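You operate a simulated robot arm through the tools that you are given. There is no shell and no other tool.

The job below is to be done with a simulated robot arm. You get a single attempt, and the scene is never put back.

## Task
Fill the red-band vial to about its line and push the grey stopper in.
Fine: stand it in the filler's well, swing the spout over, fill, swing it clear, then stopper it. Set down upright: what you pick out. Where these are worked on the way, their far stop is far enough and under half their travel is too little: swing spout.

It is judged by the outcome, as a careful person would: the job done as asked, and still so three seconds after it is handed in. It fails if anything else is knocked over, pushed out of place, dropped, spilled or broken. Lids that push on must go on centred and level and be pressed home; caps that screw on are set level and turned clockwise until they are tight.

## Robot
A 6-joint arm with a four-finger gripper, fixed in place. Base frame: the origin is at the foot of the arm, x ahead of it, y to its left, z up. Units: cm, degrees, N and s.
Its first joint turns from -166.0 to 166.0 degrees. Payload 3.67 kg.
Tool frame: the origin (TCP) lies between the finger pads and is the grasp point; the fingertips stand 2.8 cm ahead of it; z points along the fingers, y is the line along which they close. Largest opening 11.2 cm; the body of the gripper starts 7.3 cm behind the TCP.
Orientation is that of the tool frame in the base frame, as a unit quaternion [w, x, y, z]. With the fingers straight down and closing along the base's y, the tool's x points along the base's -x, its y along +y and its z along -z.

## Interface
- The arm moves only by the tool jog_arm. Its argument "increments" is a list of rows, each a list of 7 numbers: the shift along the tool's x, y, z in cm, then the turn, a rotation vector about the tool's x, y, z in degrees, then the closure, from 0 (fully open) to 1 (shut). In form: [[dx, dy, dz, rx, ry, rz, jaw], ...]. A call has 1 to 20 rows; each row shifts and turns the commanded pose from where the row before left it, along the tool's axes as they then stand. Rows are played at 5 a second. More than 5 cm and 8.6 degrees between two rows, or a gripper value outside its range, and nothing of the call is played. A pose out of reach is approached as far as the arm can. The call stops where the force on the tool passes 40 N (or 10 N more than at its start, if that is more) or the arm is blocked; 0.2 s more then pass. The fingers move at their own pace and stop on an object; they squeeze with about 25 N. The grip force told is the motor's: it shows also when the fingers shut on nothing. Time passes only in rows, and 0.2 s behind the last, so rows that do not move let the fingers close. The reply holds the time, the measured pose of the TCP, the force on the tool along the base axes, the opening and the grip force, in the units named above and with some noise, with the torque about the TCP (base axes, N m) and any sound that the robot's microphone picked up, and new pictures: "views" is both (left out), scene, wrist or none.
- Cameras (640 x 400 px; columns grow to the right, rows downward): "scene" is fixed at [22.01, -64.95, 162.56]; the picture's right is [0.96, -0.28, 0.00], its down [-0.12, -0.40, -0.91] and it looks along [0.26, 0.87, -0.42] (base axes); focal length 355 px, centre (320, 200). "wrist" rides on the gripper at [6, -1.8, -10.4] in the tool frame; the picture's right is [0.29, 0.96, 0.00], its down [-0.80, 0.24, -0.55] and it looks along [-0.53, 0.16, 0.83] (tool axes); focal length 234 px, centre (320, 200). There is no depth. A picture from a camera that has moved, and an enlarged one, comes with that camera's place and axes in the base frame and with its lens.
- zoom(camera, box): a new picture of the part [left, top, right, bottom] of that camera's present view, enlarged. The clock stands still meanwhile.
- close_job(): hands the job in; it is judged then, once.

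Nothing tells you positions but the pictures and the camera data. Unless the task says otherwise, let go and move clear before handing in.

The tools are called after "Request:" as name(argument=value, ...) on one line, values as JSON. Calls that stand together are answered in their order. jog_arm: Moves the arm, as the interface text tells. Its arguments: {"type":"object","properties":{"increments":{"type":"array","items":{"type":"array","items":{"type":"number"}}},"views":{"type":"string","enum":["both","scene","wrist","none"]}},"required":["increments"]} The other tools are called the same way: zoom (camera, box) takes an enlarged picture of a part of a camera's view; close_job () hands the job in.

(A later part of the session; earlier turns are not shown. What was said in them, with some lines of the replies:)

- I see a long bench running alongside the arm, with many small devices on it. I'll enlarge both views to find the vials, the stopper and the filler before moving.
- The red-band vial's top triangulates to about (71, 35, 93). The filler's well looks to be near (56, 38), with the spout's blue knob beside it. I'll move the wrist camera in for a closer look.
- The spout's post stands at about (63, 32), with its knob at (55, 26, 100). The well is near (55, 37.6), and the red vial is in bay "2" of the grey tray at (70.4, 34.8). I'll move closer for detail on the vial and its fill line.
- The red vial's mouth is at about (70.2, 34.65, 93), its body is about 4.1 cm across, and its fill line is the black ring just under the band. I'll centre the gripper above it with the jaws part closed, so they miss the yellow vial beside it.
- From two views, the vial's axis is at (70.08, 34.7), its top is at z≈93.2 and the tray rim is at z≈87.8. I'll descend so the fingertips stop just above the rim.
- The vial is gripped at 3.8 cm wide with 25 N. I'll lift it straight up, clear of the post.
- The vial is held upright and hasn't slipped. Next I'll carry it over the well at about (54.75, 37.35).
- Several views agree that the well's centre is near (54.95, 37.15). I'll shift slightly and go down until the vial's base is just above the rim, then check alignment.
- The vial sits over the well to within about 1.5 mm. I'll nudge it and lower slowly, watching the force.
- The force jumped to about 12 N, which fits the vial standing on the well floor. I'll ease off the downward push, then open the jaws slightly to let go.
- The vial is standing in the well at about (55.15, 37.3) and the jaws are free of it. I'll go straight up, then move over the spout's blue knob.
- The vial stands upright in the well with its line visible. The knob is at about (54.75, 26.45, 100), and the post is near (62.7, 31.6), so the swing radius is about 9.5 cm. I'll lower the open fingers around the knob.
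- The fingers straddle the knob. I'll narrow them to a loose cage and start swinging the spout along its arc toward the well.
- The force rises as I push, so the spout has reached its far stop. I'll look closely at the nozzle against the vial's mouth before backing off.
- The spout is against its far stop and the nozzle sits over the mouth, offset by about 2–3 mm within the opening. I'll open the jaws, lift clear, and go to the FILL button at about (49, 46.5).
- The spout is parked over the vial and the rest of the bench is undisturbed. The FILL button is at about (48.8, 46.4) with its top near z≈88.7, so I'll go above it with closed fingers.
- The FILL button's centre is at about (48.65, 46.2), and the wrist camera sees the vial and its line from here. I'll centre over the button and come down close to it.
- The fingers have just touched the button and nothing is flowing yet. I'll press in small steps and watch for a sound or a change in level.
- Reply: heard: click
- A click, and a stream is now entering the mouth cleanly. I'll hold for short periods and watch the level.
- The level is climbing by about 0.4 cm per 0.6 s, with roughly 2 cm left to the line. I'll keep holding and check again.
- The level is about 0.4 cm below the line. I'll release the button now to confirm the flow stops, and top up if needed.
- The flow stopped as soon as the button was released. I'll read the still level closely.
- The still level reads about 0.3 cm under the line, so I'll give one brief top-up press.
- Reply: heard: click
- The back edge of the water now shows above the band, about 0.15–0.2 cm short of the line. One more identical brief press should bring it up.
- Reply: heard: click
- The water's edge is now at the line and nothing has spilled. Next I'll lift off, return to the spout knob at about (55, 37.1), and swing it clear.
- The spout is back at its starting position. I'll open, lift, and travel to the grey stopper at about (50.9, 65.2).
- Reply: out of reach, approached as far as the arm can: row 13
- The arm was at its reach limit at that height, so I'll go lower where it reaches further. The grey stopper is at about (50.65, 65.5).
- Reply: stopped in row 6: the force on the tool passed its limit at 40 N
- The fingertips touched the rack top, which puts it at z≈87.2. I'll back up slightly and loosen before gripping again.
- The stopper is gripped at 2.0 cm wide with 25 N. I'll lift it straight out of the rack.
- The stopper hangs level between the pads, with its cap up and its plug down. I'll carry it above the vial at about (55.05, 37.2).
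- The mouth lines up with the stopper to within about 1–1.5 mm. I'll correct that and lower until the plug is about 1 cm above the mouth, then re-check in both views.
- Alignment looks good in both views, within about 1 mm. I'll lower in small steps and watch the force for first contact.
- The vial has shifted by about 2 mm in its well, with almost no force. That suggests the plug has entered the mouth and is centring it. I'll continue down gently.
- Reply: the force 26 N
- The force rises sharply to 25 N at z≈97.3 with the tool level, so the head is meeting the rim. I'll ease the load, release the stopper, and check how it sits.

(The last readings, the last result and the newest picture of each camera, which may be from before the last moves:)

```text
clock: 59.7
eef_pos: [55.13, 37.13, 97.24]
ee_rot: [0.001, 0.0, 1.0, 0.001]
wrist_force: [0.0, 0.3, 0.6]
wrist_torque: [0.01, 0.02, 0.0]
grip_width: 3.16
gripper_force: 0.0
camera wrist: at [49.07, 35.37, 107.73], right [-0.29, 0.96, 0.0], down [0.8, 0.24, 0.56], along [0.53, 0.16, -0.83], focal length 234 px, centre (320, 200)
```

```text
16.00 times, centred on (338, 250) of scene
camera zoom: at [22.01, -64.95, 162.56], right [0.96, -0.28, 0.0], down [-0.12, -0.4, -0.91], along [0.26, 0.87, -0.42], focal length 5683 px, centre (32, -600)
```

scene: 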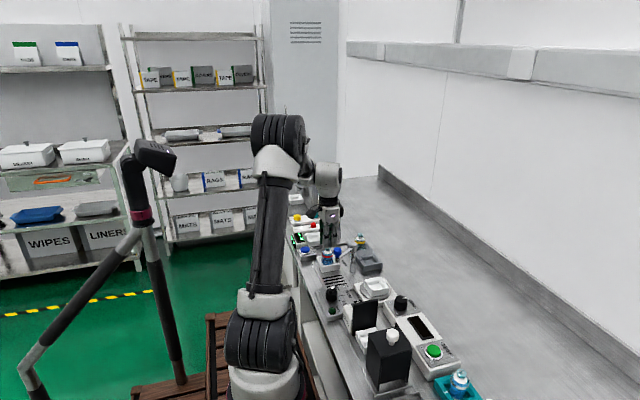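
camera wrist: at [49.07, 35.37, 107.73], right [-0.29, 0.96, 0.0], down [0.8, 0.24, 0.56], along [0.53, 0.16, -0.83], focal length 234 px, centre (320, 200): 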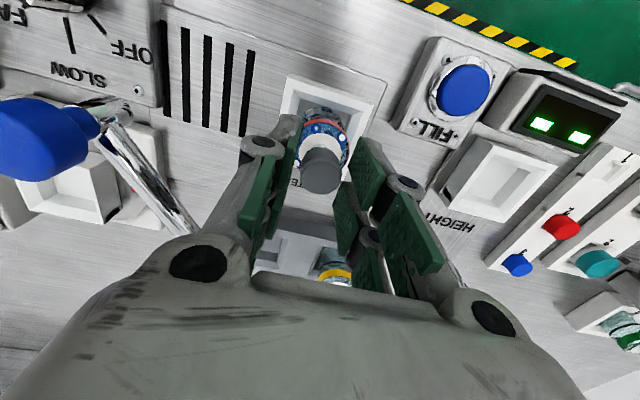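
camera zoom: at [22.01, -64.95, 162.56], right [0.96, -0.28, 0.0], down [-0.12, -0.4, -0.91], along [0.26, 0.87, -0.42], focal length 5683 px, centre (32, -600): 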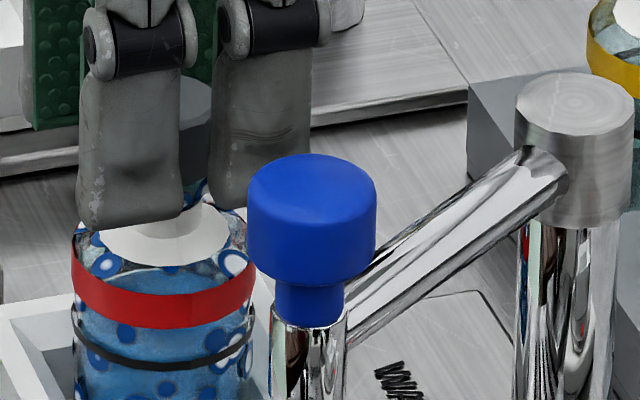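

The stopper is standing in the mouth and looks centred. I'll raise the open fingers clear and inspect.

Request:
jog_arm(increments=[[0, 0, 0, 0, 0, 0, 0.66], [0, 0, -0.8, 0, 0, 0, 0.66], [0, 0, -2, 0, 0, 0, 0.66], [0, 0, -3, 0, 0, 0, 0.66], [0, 0, 0, 0, 0, 0, 0.66]], views="both")

Request:
zoom(camera="wrist", box=[280, 80, 370, 170])

Request:
zoom(camera="scene", box=[328, 240, 348, 260])

```text
clock: 60.9
eef_pos: [55.09, 36.96, 103.03]
ee_rot: [0.001, 0.0, 1.0, 0.0]
wrist_force: [-0.4, -0.1, -1.0]
wrist_torque: [-0.01, 0.03, -0.01]
grip_width: 3.79
gripper_force: 0.0
camera wrist: at [49.05, 35.22, 113.56], right [-0.29, 0.96, 0.0], down [0.8, 0.24, 0.56], along [0.53, 0.16, -0.83], focal length 234 px, centre (320, 200)
```

scene: 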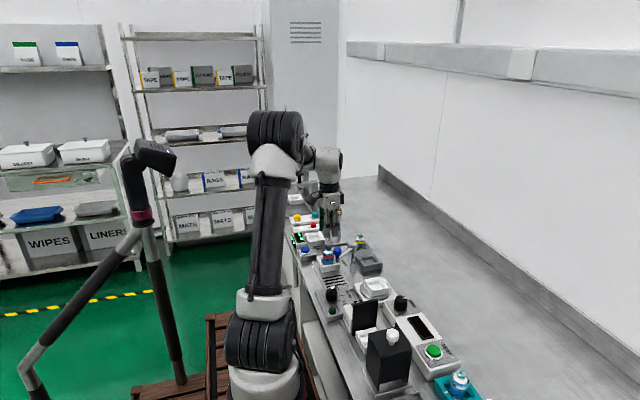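
wrist: 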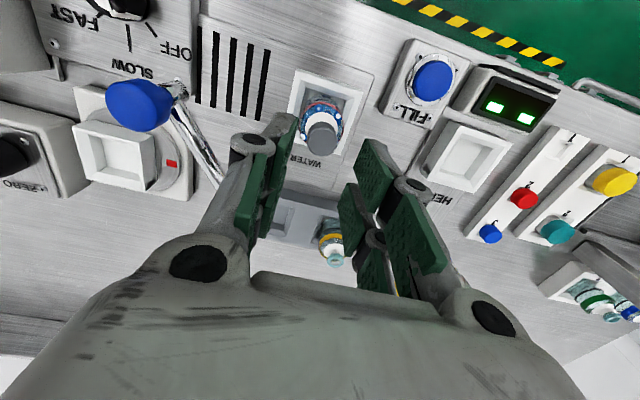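

```text
4.44 times, centred on (325, 125) of wrist
camera zoom: at [49.05, 35.22, 113.56], right [-0.29, 0.96, 0.0], down [0.8, 0.24, 0.56], along [0.53, 0.16, -0.83], focal length 1041 px, centre (298, 533)
```

zoom: 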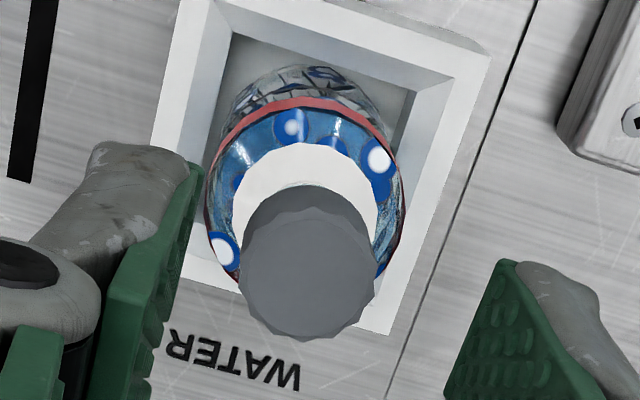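

```text
16.00 times, centred on (338, 250) of scene
camera zoom: at [22.01, -64.95, 162.56], right [0.96, -0.28, 0.0], down [-0.12, -0.4, -0.91], along [0.26, 0.87, -0.42], focal length 5683 px, centre (32, -600)
```

zoom: 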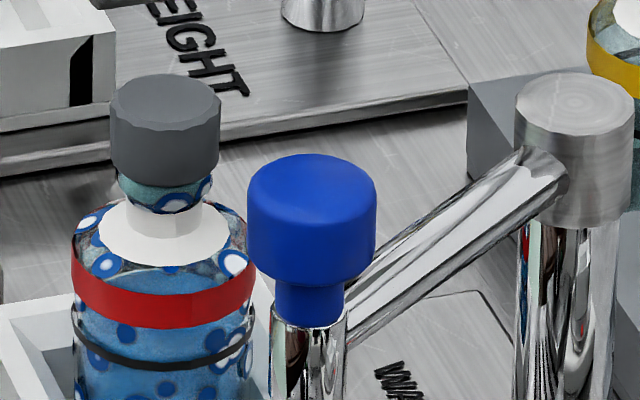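

The stopper sits level and concentric on the rim. To be sure it's home I'll press on top with closed fingers, first centring them over it at about (55.3, 37.25).

Request:
jog_arm(increments=[[-0.25, 0.22, 0, 0, 0, 0, 0.8], [0, 0, 0, 0, 0, 0, 1.0], [0, 0, 1.2, 0, 0, 0, 1.0], [0, 0, 1.2, 0, 0, 0, 1.0], [0, 0, 0, 0, 0, 0, 1.0]], views="both")

Request:
zoom(camera="wrist", box=[270, 80, 370, 180])

Request:
zoom(camera="scene", box=[325, 232, 355, 262])

```text
clock: 62.1
eef_pos: [55.3, 37.34, 100.72]
ee_rot: [0.001, 0.0, 1.0, 0.001]
wrist_force: [-0.2, -0.3, 0.1]
wrist_torque: [0.03, 0.01, -0.01]
grip_width: 0.01
gripper_force: 25.2
camera wrist: at [49.33, 35.53, 111.08], right [-0.29, 0.96, 0.0], down [0.8, 0.24, 0.56], along [0.53, 0.16, -0.83], focal length 234 px, centre (320, 200)
```

scene: 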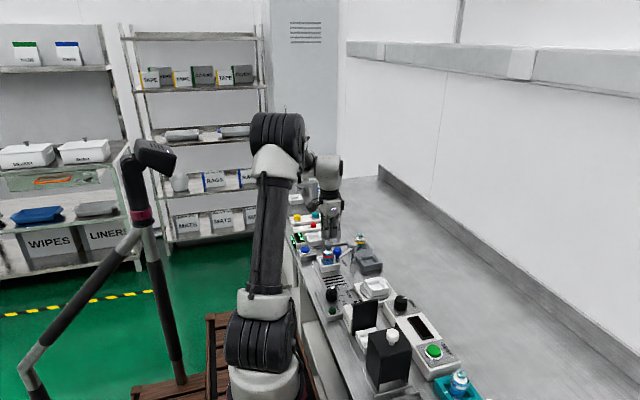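
wrist: 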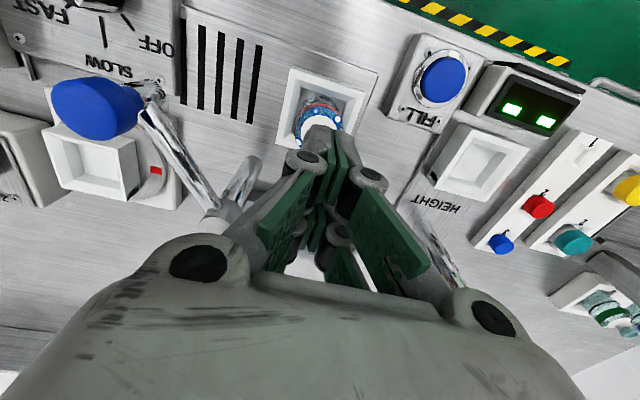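

```text
4.00 times, centred on (320, 130) of wrist
camera zoom: at [49.33, 35.53, 111.08], right [-0.29, 0.96, 0.0], down [0.8, 0.24, 0.56], along [0.53, 0.16, -0.83], focal length 937 px, centre (320, 480)
```

zoom: 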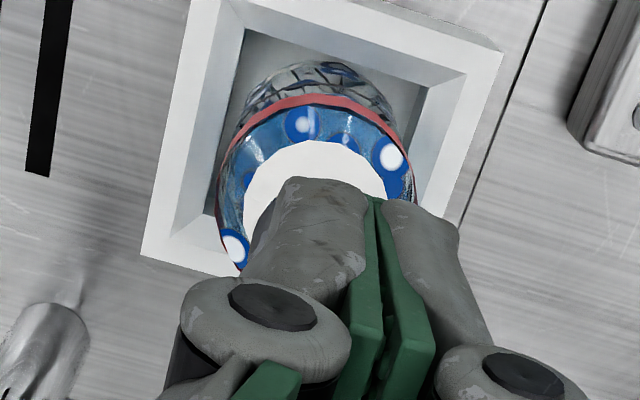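

```text
13.33 times, centred on (340, 247) of scene
camera zoom: at [22.01, -64.95, 162.56], right [0.96, -0.28, 0.0], down [-0.12, -0.4, -0.91], along [0.26, 0.87, -0.42], focal length 4736 px, centre (53, -427)
```

zoom: 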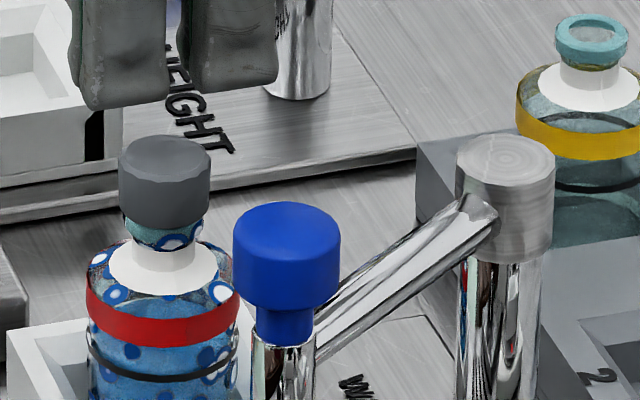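

Request:
jog_arm(increments=[[0, 0, 1.0, 0, 0, 0, 1.0], [0, 0, 0.7, 0, 0, 0, 1.0], [0, 0, 0.3, 0, 0, 0, 1.0]], views="none")

Request:
zoom(camera="scene", box=[325, 235, 350, 260])

```text
clock: 62.9
eef_pos: [55.27, 37.35, 98.72]
ee_rot: [0.001, 0.0, 1.0, 0.0]
wrist_force: [0.5, 0.5, 0.2]
wrist_torque: [0.02, 0.01, 0.04]
grip_width: 0.0
gripper_force: 25.1
```

```text
16.00 times, centred on (338, 248) of scene
camera zoom: at [22.01, -64.95, 162.56], right [0.96, -0.28, 0.0], down [-0.12, -0.4, -0.91], along [0.26, 0.87, -0.42], focal length 5683 px, centre (40, -560)
```

zoom: 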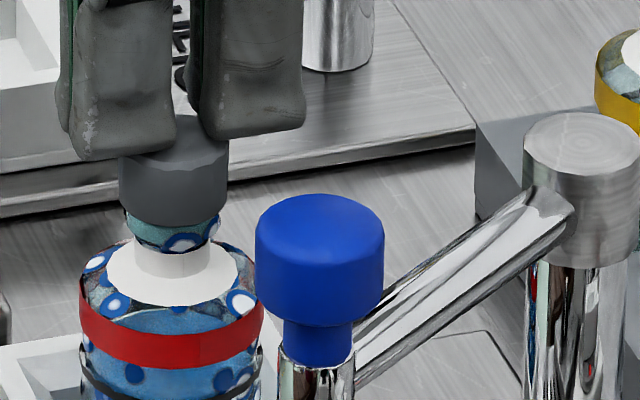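

Fingertips are just above the stopper and centred over it. I'll press down in small steps, watching the force.

Request:
jog_arm(increments=[[0, 0, 0.25, 0, 0, 0, 1.0], [0, 0, 0.15, 0, 0, 0, 1.0]], views="none")

```text
clock: 63.5
eef_pos: [55.29, 37.29, 98.53]
ee_rot: [0.002, 0.001, 1.0, 0.002]
wrist_force: [0.6, -1.4, 14.5]
wrist_torque: [-0.06, 0.06, -0.02]
grip_width: 0.61
gripper_force: 24.1
```

Request:
jog_arm(increments=[[0, 0, 0.1, 0, 0, 0, 1.0]], views="none")

Request:
zoom(camera="scene", box=[325, 237, 350, 262])

```text
clock: 63.9
eef_pos: [55.29, 37.28, 98.34]
ee_rot: [0.001, 0.0, 1.0, 0.002]
wrist_force: [-0.3, -0.8, 24.3]
wrist_torque: [0.0, 0.01, -0.01]
grip_width: 0.63
gripper_force: 25.5
```

```text
16.00 times, centred on (338, 250) of scene
camera zoom: at [22.01, -64.95, 162.56], right [0.96, -0.28, 0.0], down [-0.12, -0.4, -0.91], along [0.26, 0.87, -0.42], focal length 5683 px, centre (40, -592)
```

zoom: 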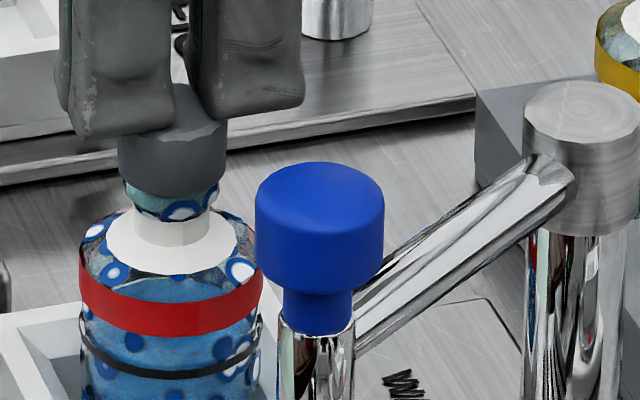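

Request:
jog_arm(increments=[[0, 0, 0.1, 0, 0, 0, 1.0]], views="none")

Request:
zoom(camera="scene", box=[325, 237, 350, 262])

```text
clock: 64.3
eef_pos: [55.33, 37.44, 98.48]
ee_rot: [0.003, -0.001, 1.0, 0.004]
wrist_force: [-1.7, -2.3, 15.5]
wrist_torque: [-0.06, 0.09, 0.01]
grip_width: 0.62
gripper_force: 25.6
stopped in row 1: the force on the tool passed its limit at 41 N (the readings are from after the stop); the commanded pose is now the measured one
```

```text
16.00 times, centred on (338, 250) of scene
camera zoom: at [22.01, -64.95, 162.56], right [0.96, -0.28, 0.0], down [-0.12, -0.4, -0.91], along [0.26, 0.87, -0.42], focal length 5683 px, centre (40, -592)
```

zoom: 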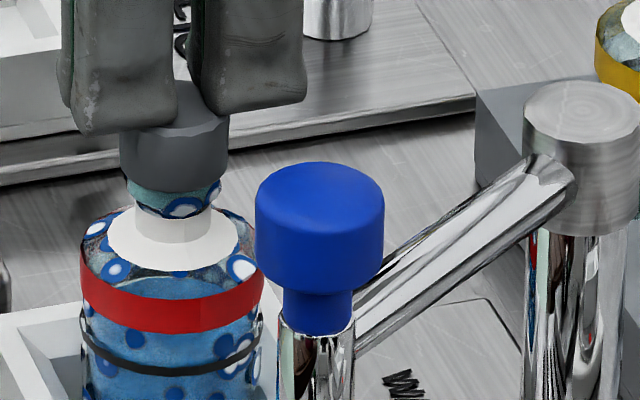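

The press reached 41 N. I'll lift off and inspect how the stopper is seated.

Request:
jog_arm(increments=[[0, 0, -0.5, 0, 0, 0, 1.0], [0, 0, -2.0, 0, 0, 0, 1.0], [0, 0, -3.0, 0, 0, 0, 1.0], [0, 0, -2.0, 0, 0, 0, 0.7], [0, 0, 0, 0, 0, 0, 0.5]], views="both")

Request:
zoom(camera="scene", box=[328, 240, 346, 258])

Request:
zoom(camera="wrist", box=[285, 70, 365, 150])

```text
clock: 65.5
eef_pos: [55.47, 37.36, 105.74]
ee_rot: [0.001, 0.0, 1.0, 0.003]
wrist_force: [0.8, 1.4, -0.3]
wrist_torque: [0.0, 0.0, 0.0]
grip_width: 5.6
gripper_force: 0.1
camera wrist: at [49.36, 35.48, 116.12], right [-0.29, 0.96, 0.0], down [0.8, 0.24, 0.56], along [0.53, 0.16, -0.83], focal length 234 px, centre (320, 200)
```

scene: 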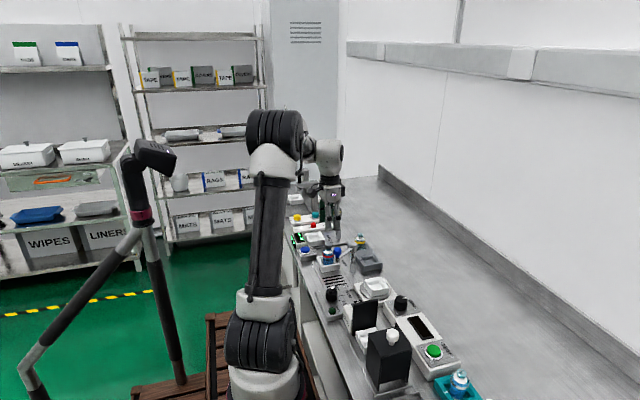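
wrist: 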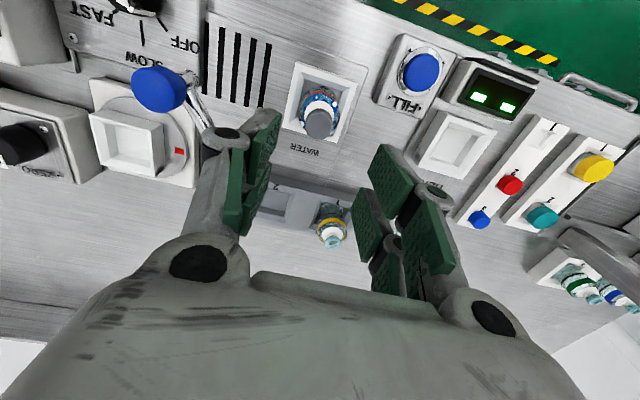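

```text
16.00 times, centred on (337, 249) of scene
camera zoom: at [22.01, -64.95, 162.56], right [0.96, -0.28, 0.0], down [-0.12, -0.4, -0.91], along [0.26, 0.87, -0.42], focal length 5683 px, centre (48, -584)
```

zoom: 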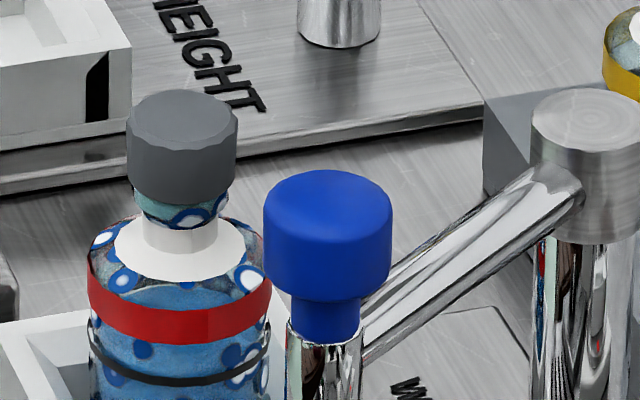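

```text
5.00 times, centred on (325, 110) of wrist
camera zoom: at [49.36, 35.48, 116.12], right [-0.29, 0.96, 0.0], down [0.8, 0.24, 0.56], along [0.53, 0.16, -0.83], focal length 1171 px, centre (295, 650)
```

zoom: 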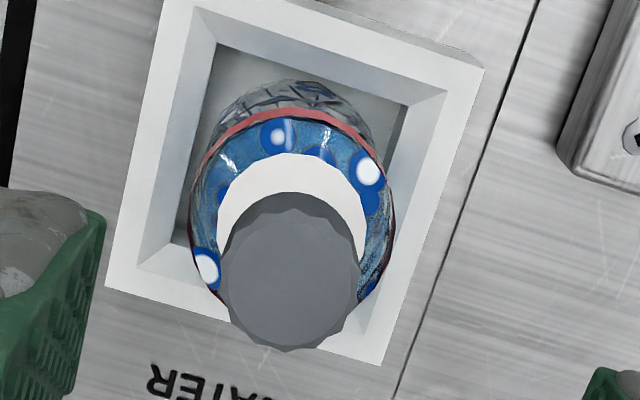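

Request:
zoom(camera="scene", box=[323, 240, 353, 275])

Request:
zoom(camera="scene", box=[330, 241, 342, 253])

Request:
zoom(camera="scene", box=[330, 253, 342, 265])

```text
11.43 times, centred on (338, 258) of scene
camera zoom: at [22.01, -64.95, 162.56], right [0.96, -0.28, 0.0], down [-0.12, -0.4, -0.91], along [0.26, 0.87, -0.42], focal length 4059 px, centre (114, -457)
```

zoom: 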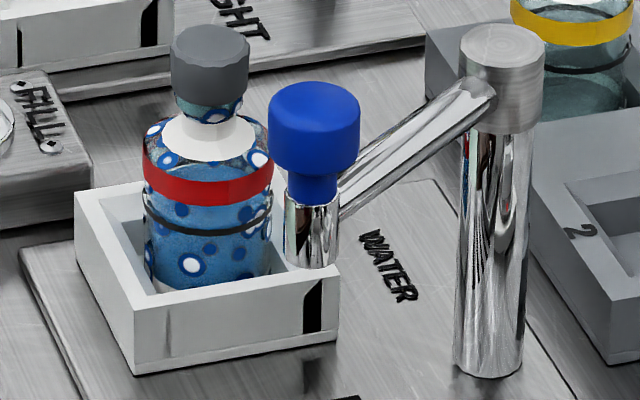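

```text
16.00 times, centred on (336, 247) of scene
camera zoom: at [22.01, -64.95, 162.56], right [0.96, -0.28, 0.0], down [-0.12, -0.4, -0.91], along [0.26, 0.87, -0.42], focal length 5683 px, centre (64, -552)
```

zoom: 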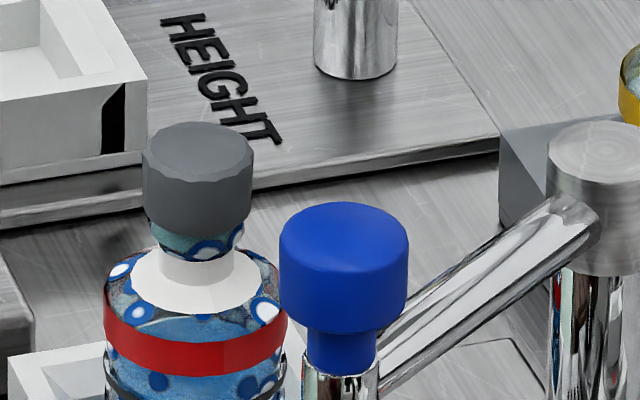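

```text
16.00 times, centred on (336, 259) of scene
camera zoom: at [22.01, -64.95, 162.56], right [0.96, -0.28, 0.0], down [-0.12, -0.4, -0.91], along [0.26, 0.87, -0.42], focal length 5683 px, centre (64, -744)
```

zoom: 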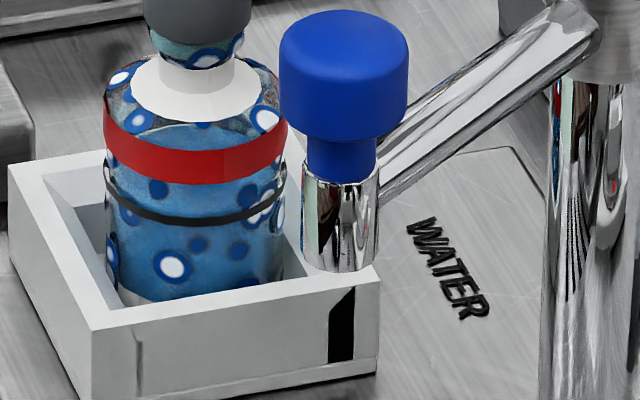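

The stopper is level and concentric with no visible gap at the rim, the vial is upright, and the water is at its line. I'll withdraw the arm well clear and do a final check of the bench.

Request:
jog_arm(increments=[[0, 0, -3, 0, 0, 0, 0.4], [0, 0, -4, 0, 0, 0, 0.2], [1.0, -1.5, -3, 0, 0, 0, 0], [2.0, -3, -1, 0, 0, 0, 0], [2.0, -3, -1, 0, 0, 0, 0], [2.0, -3, 0, 0, 0, 0, 0], [0, 0, 0, 0, 0, 0, 0], [0, 0, 0, 0, 0, 0, 0]], views="both")

Request:
zoom(camera="scene", box=[285, 190, 395, 290])

Request:
zoom(camera="scene", box=[328, 242, 348, 262])

Request:
zoom(camera="wrist", box=[220, 60, 460, 240])

```text
clock: 67.3
eef_pos: [48.31, 26.6, 117.58]
ee_rot: [0.002, -0.001, 1.0, 0.003]
wrist_force: [0.0, -0.1, 0.1]
wrist_torque: [-0.01, -0.01, 0.0]
grip_width: 11.19
gripper_force: 0.1
camera wrist: at [42.28, 24.93, 127.99], right [-0.29, 0.96, 0.0], down [0.79, 0.24, 0.56], along [0.53, 0.16, -0.83], focal length 234 px, centre (320, 200)
```

scene: 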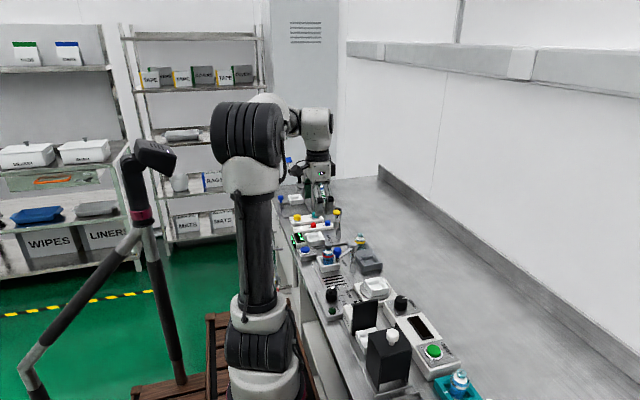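
wrist: 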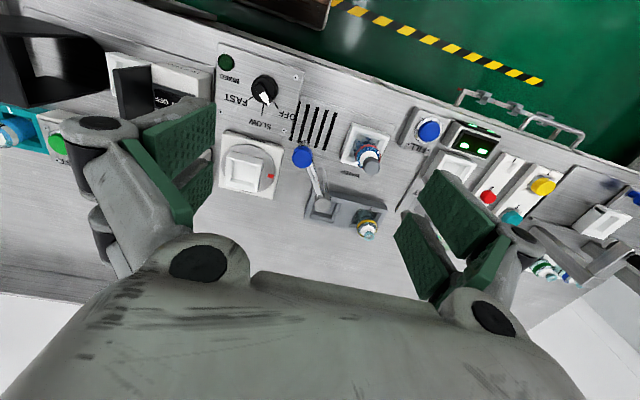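

```text
4.00 times, centred on (340, 240) of scene
camera zoom: at [22.01, -64.95, 162.56], right [0.96, -0.28, 0.0], down [-0.12, -0.4, -0.91], along [0.26, 0.87, -0.42], focal length 1421 px, centre (240, 40)
```

zoom: 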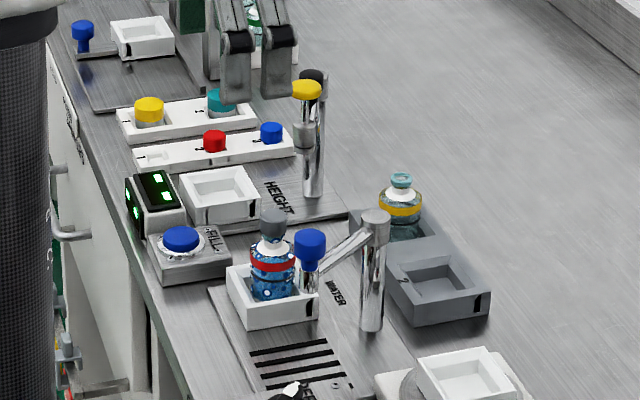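

```text
16.00 times, centred on (338, 252) of scene
camera zoom: at [22.01, -64.95, 162.56], right [0.96, -0.28, 0.0], down [-0.12, -0.4, -0.91], along [0.26, 0.87, -0.42], focal length 5683 px, centre (32, -632)
```

zoom: 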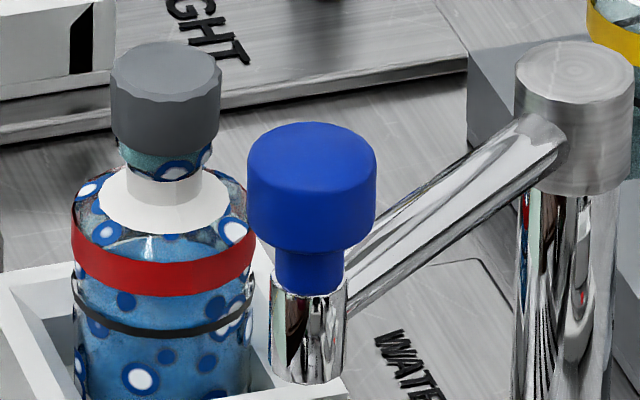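

```text
2.22 times, centred on (340, 150) of wrist
camera zoom: at [42.28, 24.93, 127.99], right [-0.29, 0.96, 0.0], down [0.79, 0.24, 0.56], along [0.53, 0.16, -0.83], focal length 520 px, centre (276, 311)
```

zoom: 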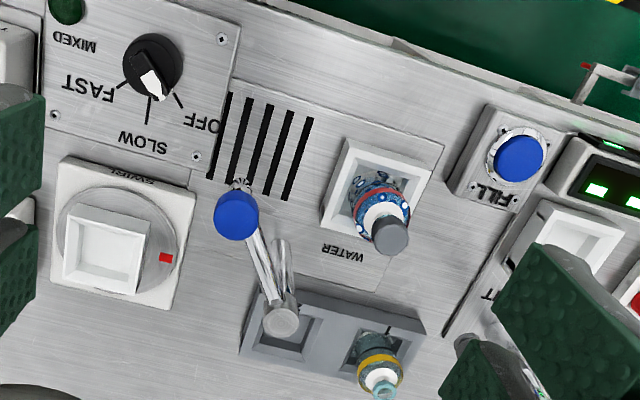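

Final check: the red-band vial stands upright in the filler's well, filled to its line, with the grey stopper level and seated. The spout is back at its starting position, the other items are where they were, and the arm is clear. I'm handing the job in.

Request:
close_job()

```text
The job is handed in.
```

The red-band vial is filled to about its line and the grey stopper is pushed in. I have handed the job in; I haven't seen how it was judged.

- **Vial:** it stands upright in the filler's well. It slid about 2 mm inside the well while I fitted the stopper.
- **Fill:** I held FILL until the water was just short of the line, then topped it up with two short presses. The last close view showed the water at the line, and I saw no spill.
- **Spout:** I swung it over the well to its far stop for filling, then back to where it started.
- **Stopper:** it looks level and centred, with no visible gap at the rim. I pressed it from above to about 41 N. There was no click, so I judged it home from the pictures and the hard stop.
- **Rest of the bench:** while picking up the stopper, the fingertips touched its rack once with more than 40 N. The rack and the other stoppers did not move, and nothing else was disturbed.

The gripper is open and the arm is clear of the bench.
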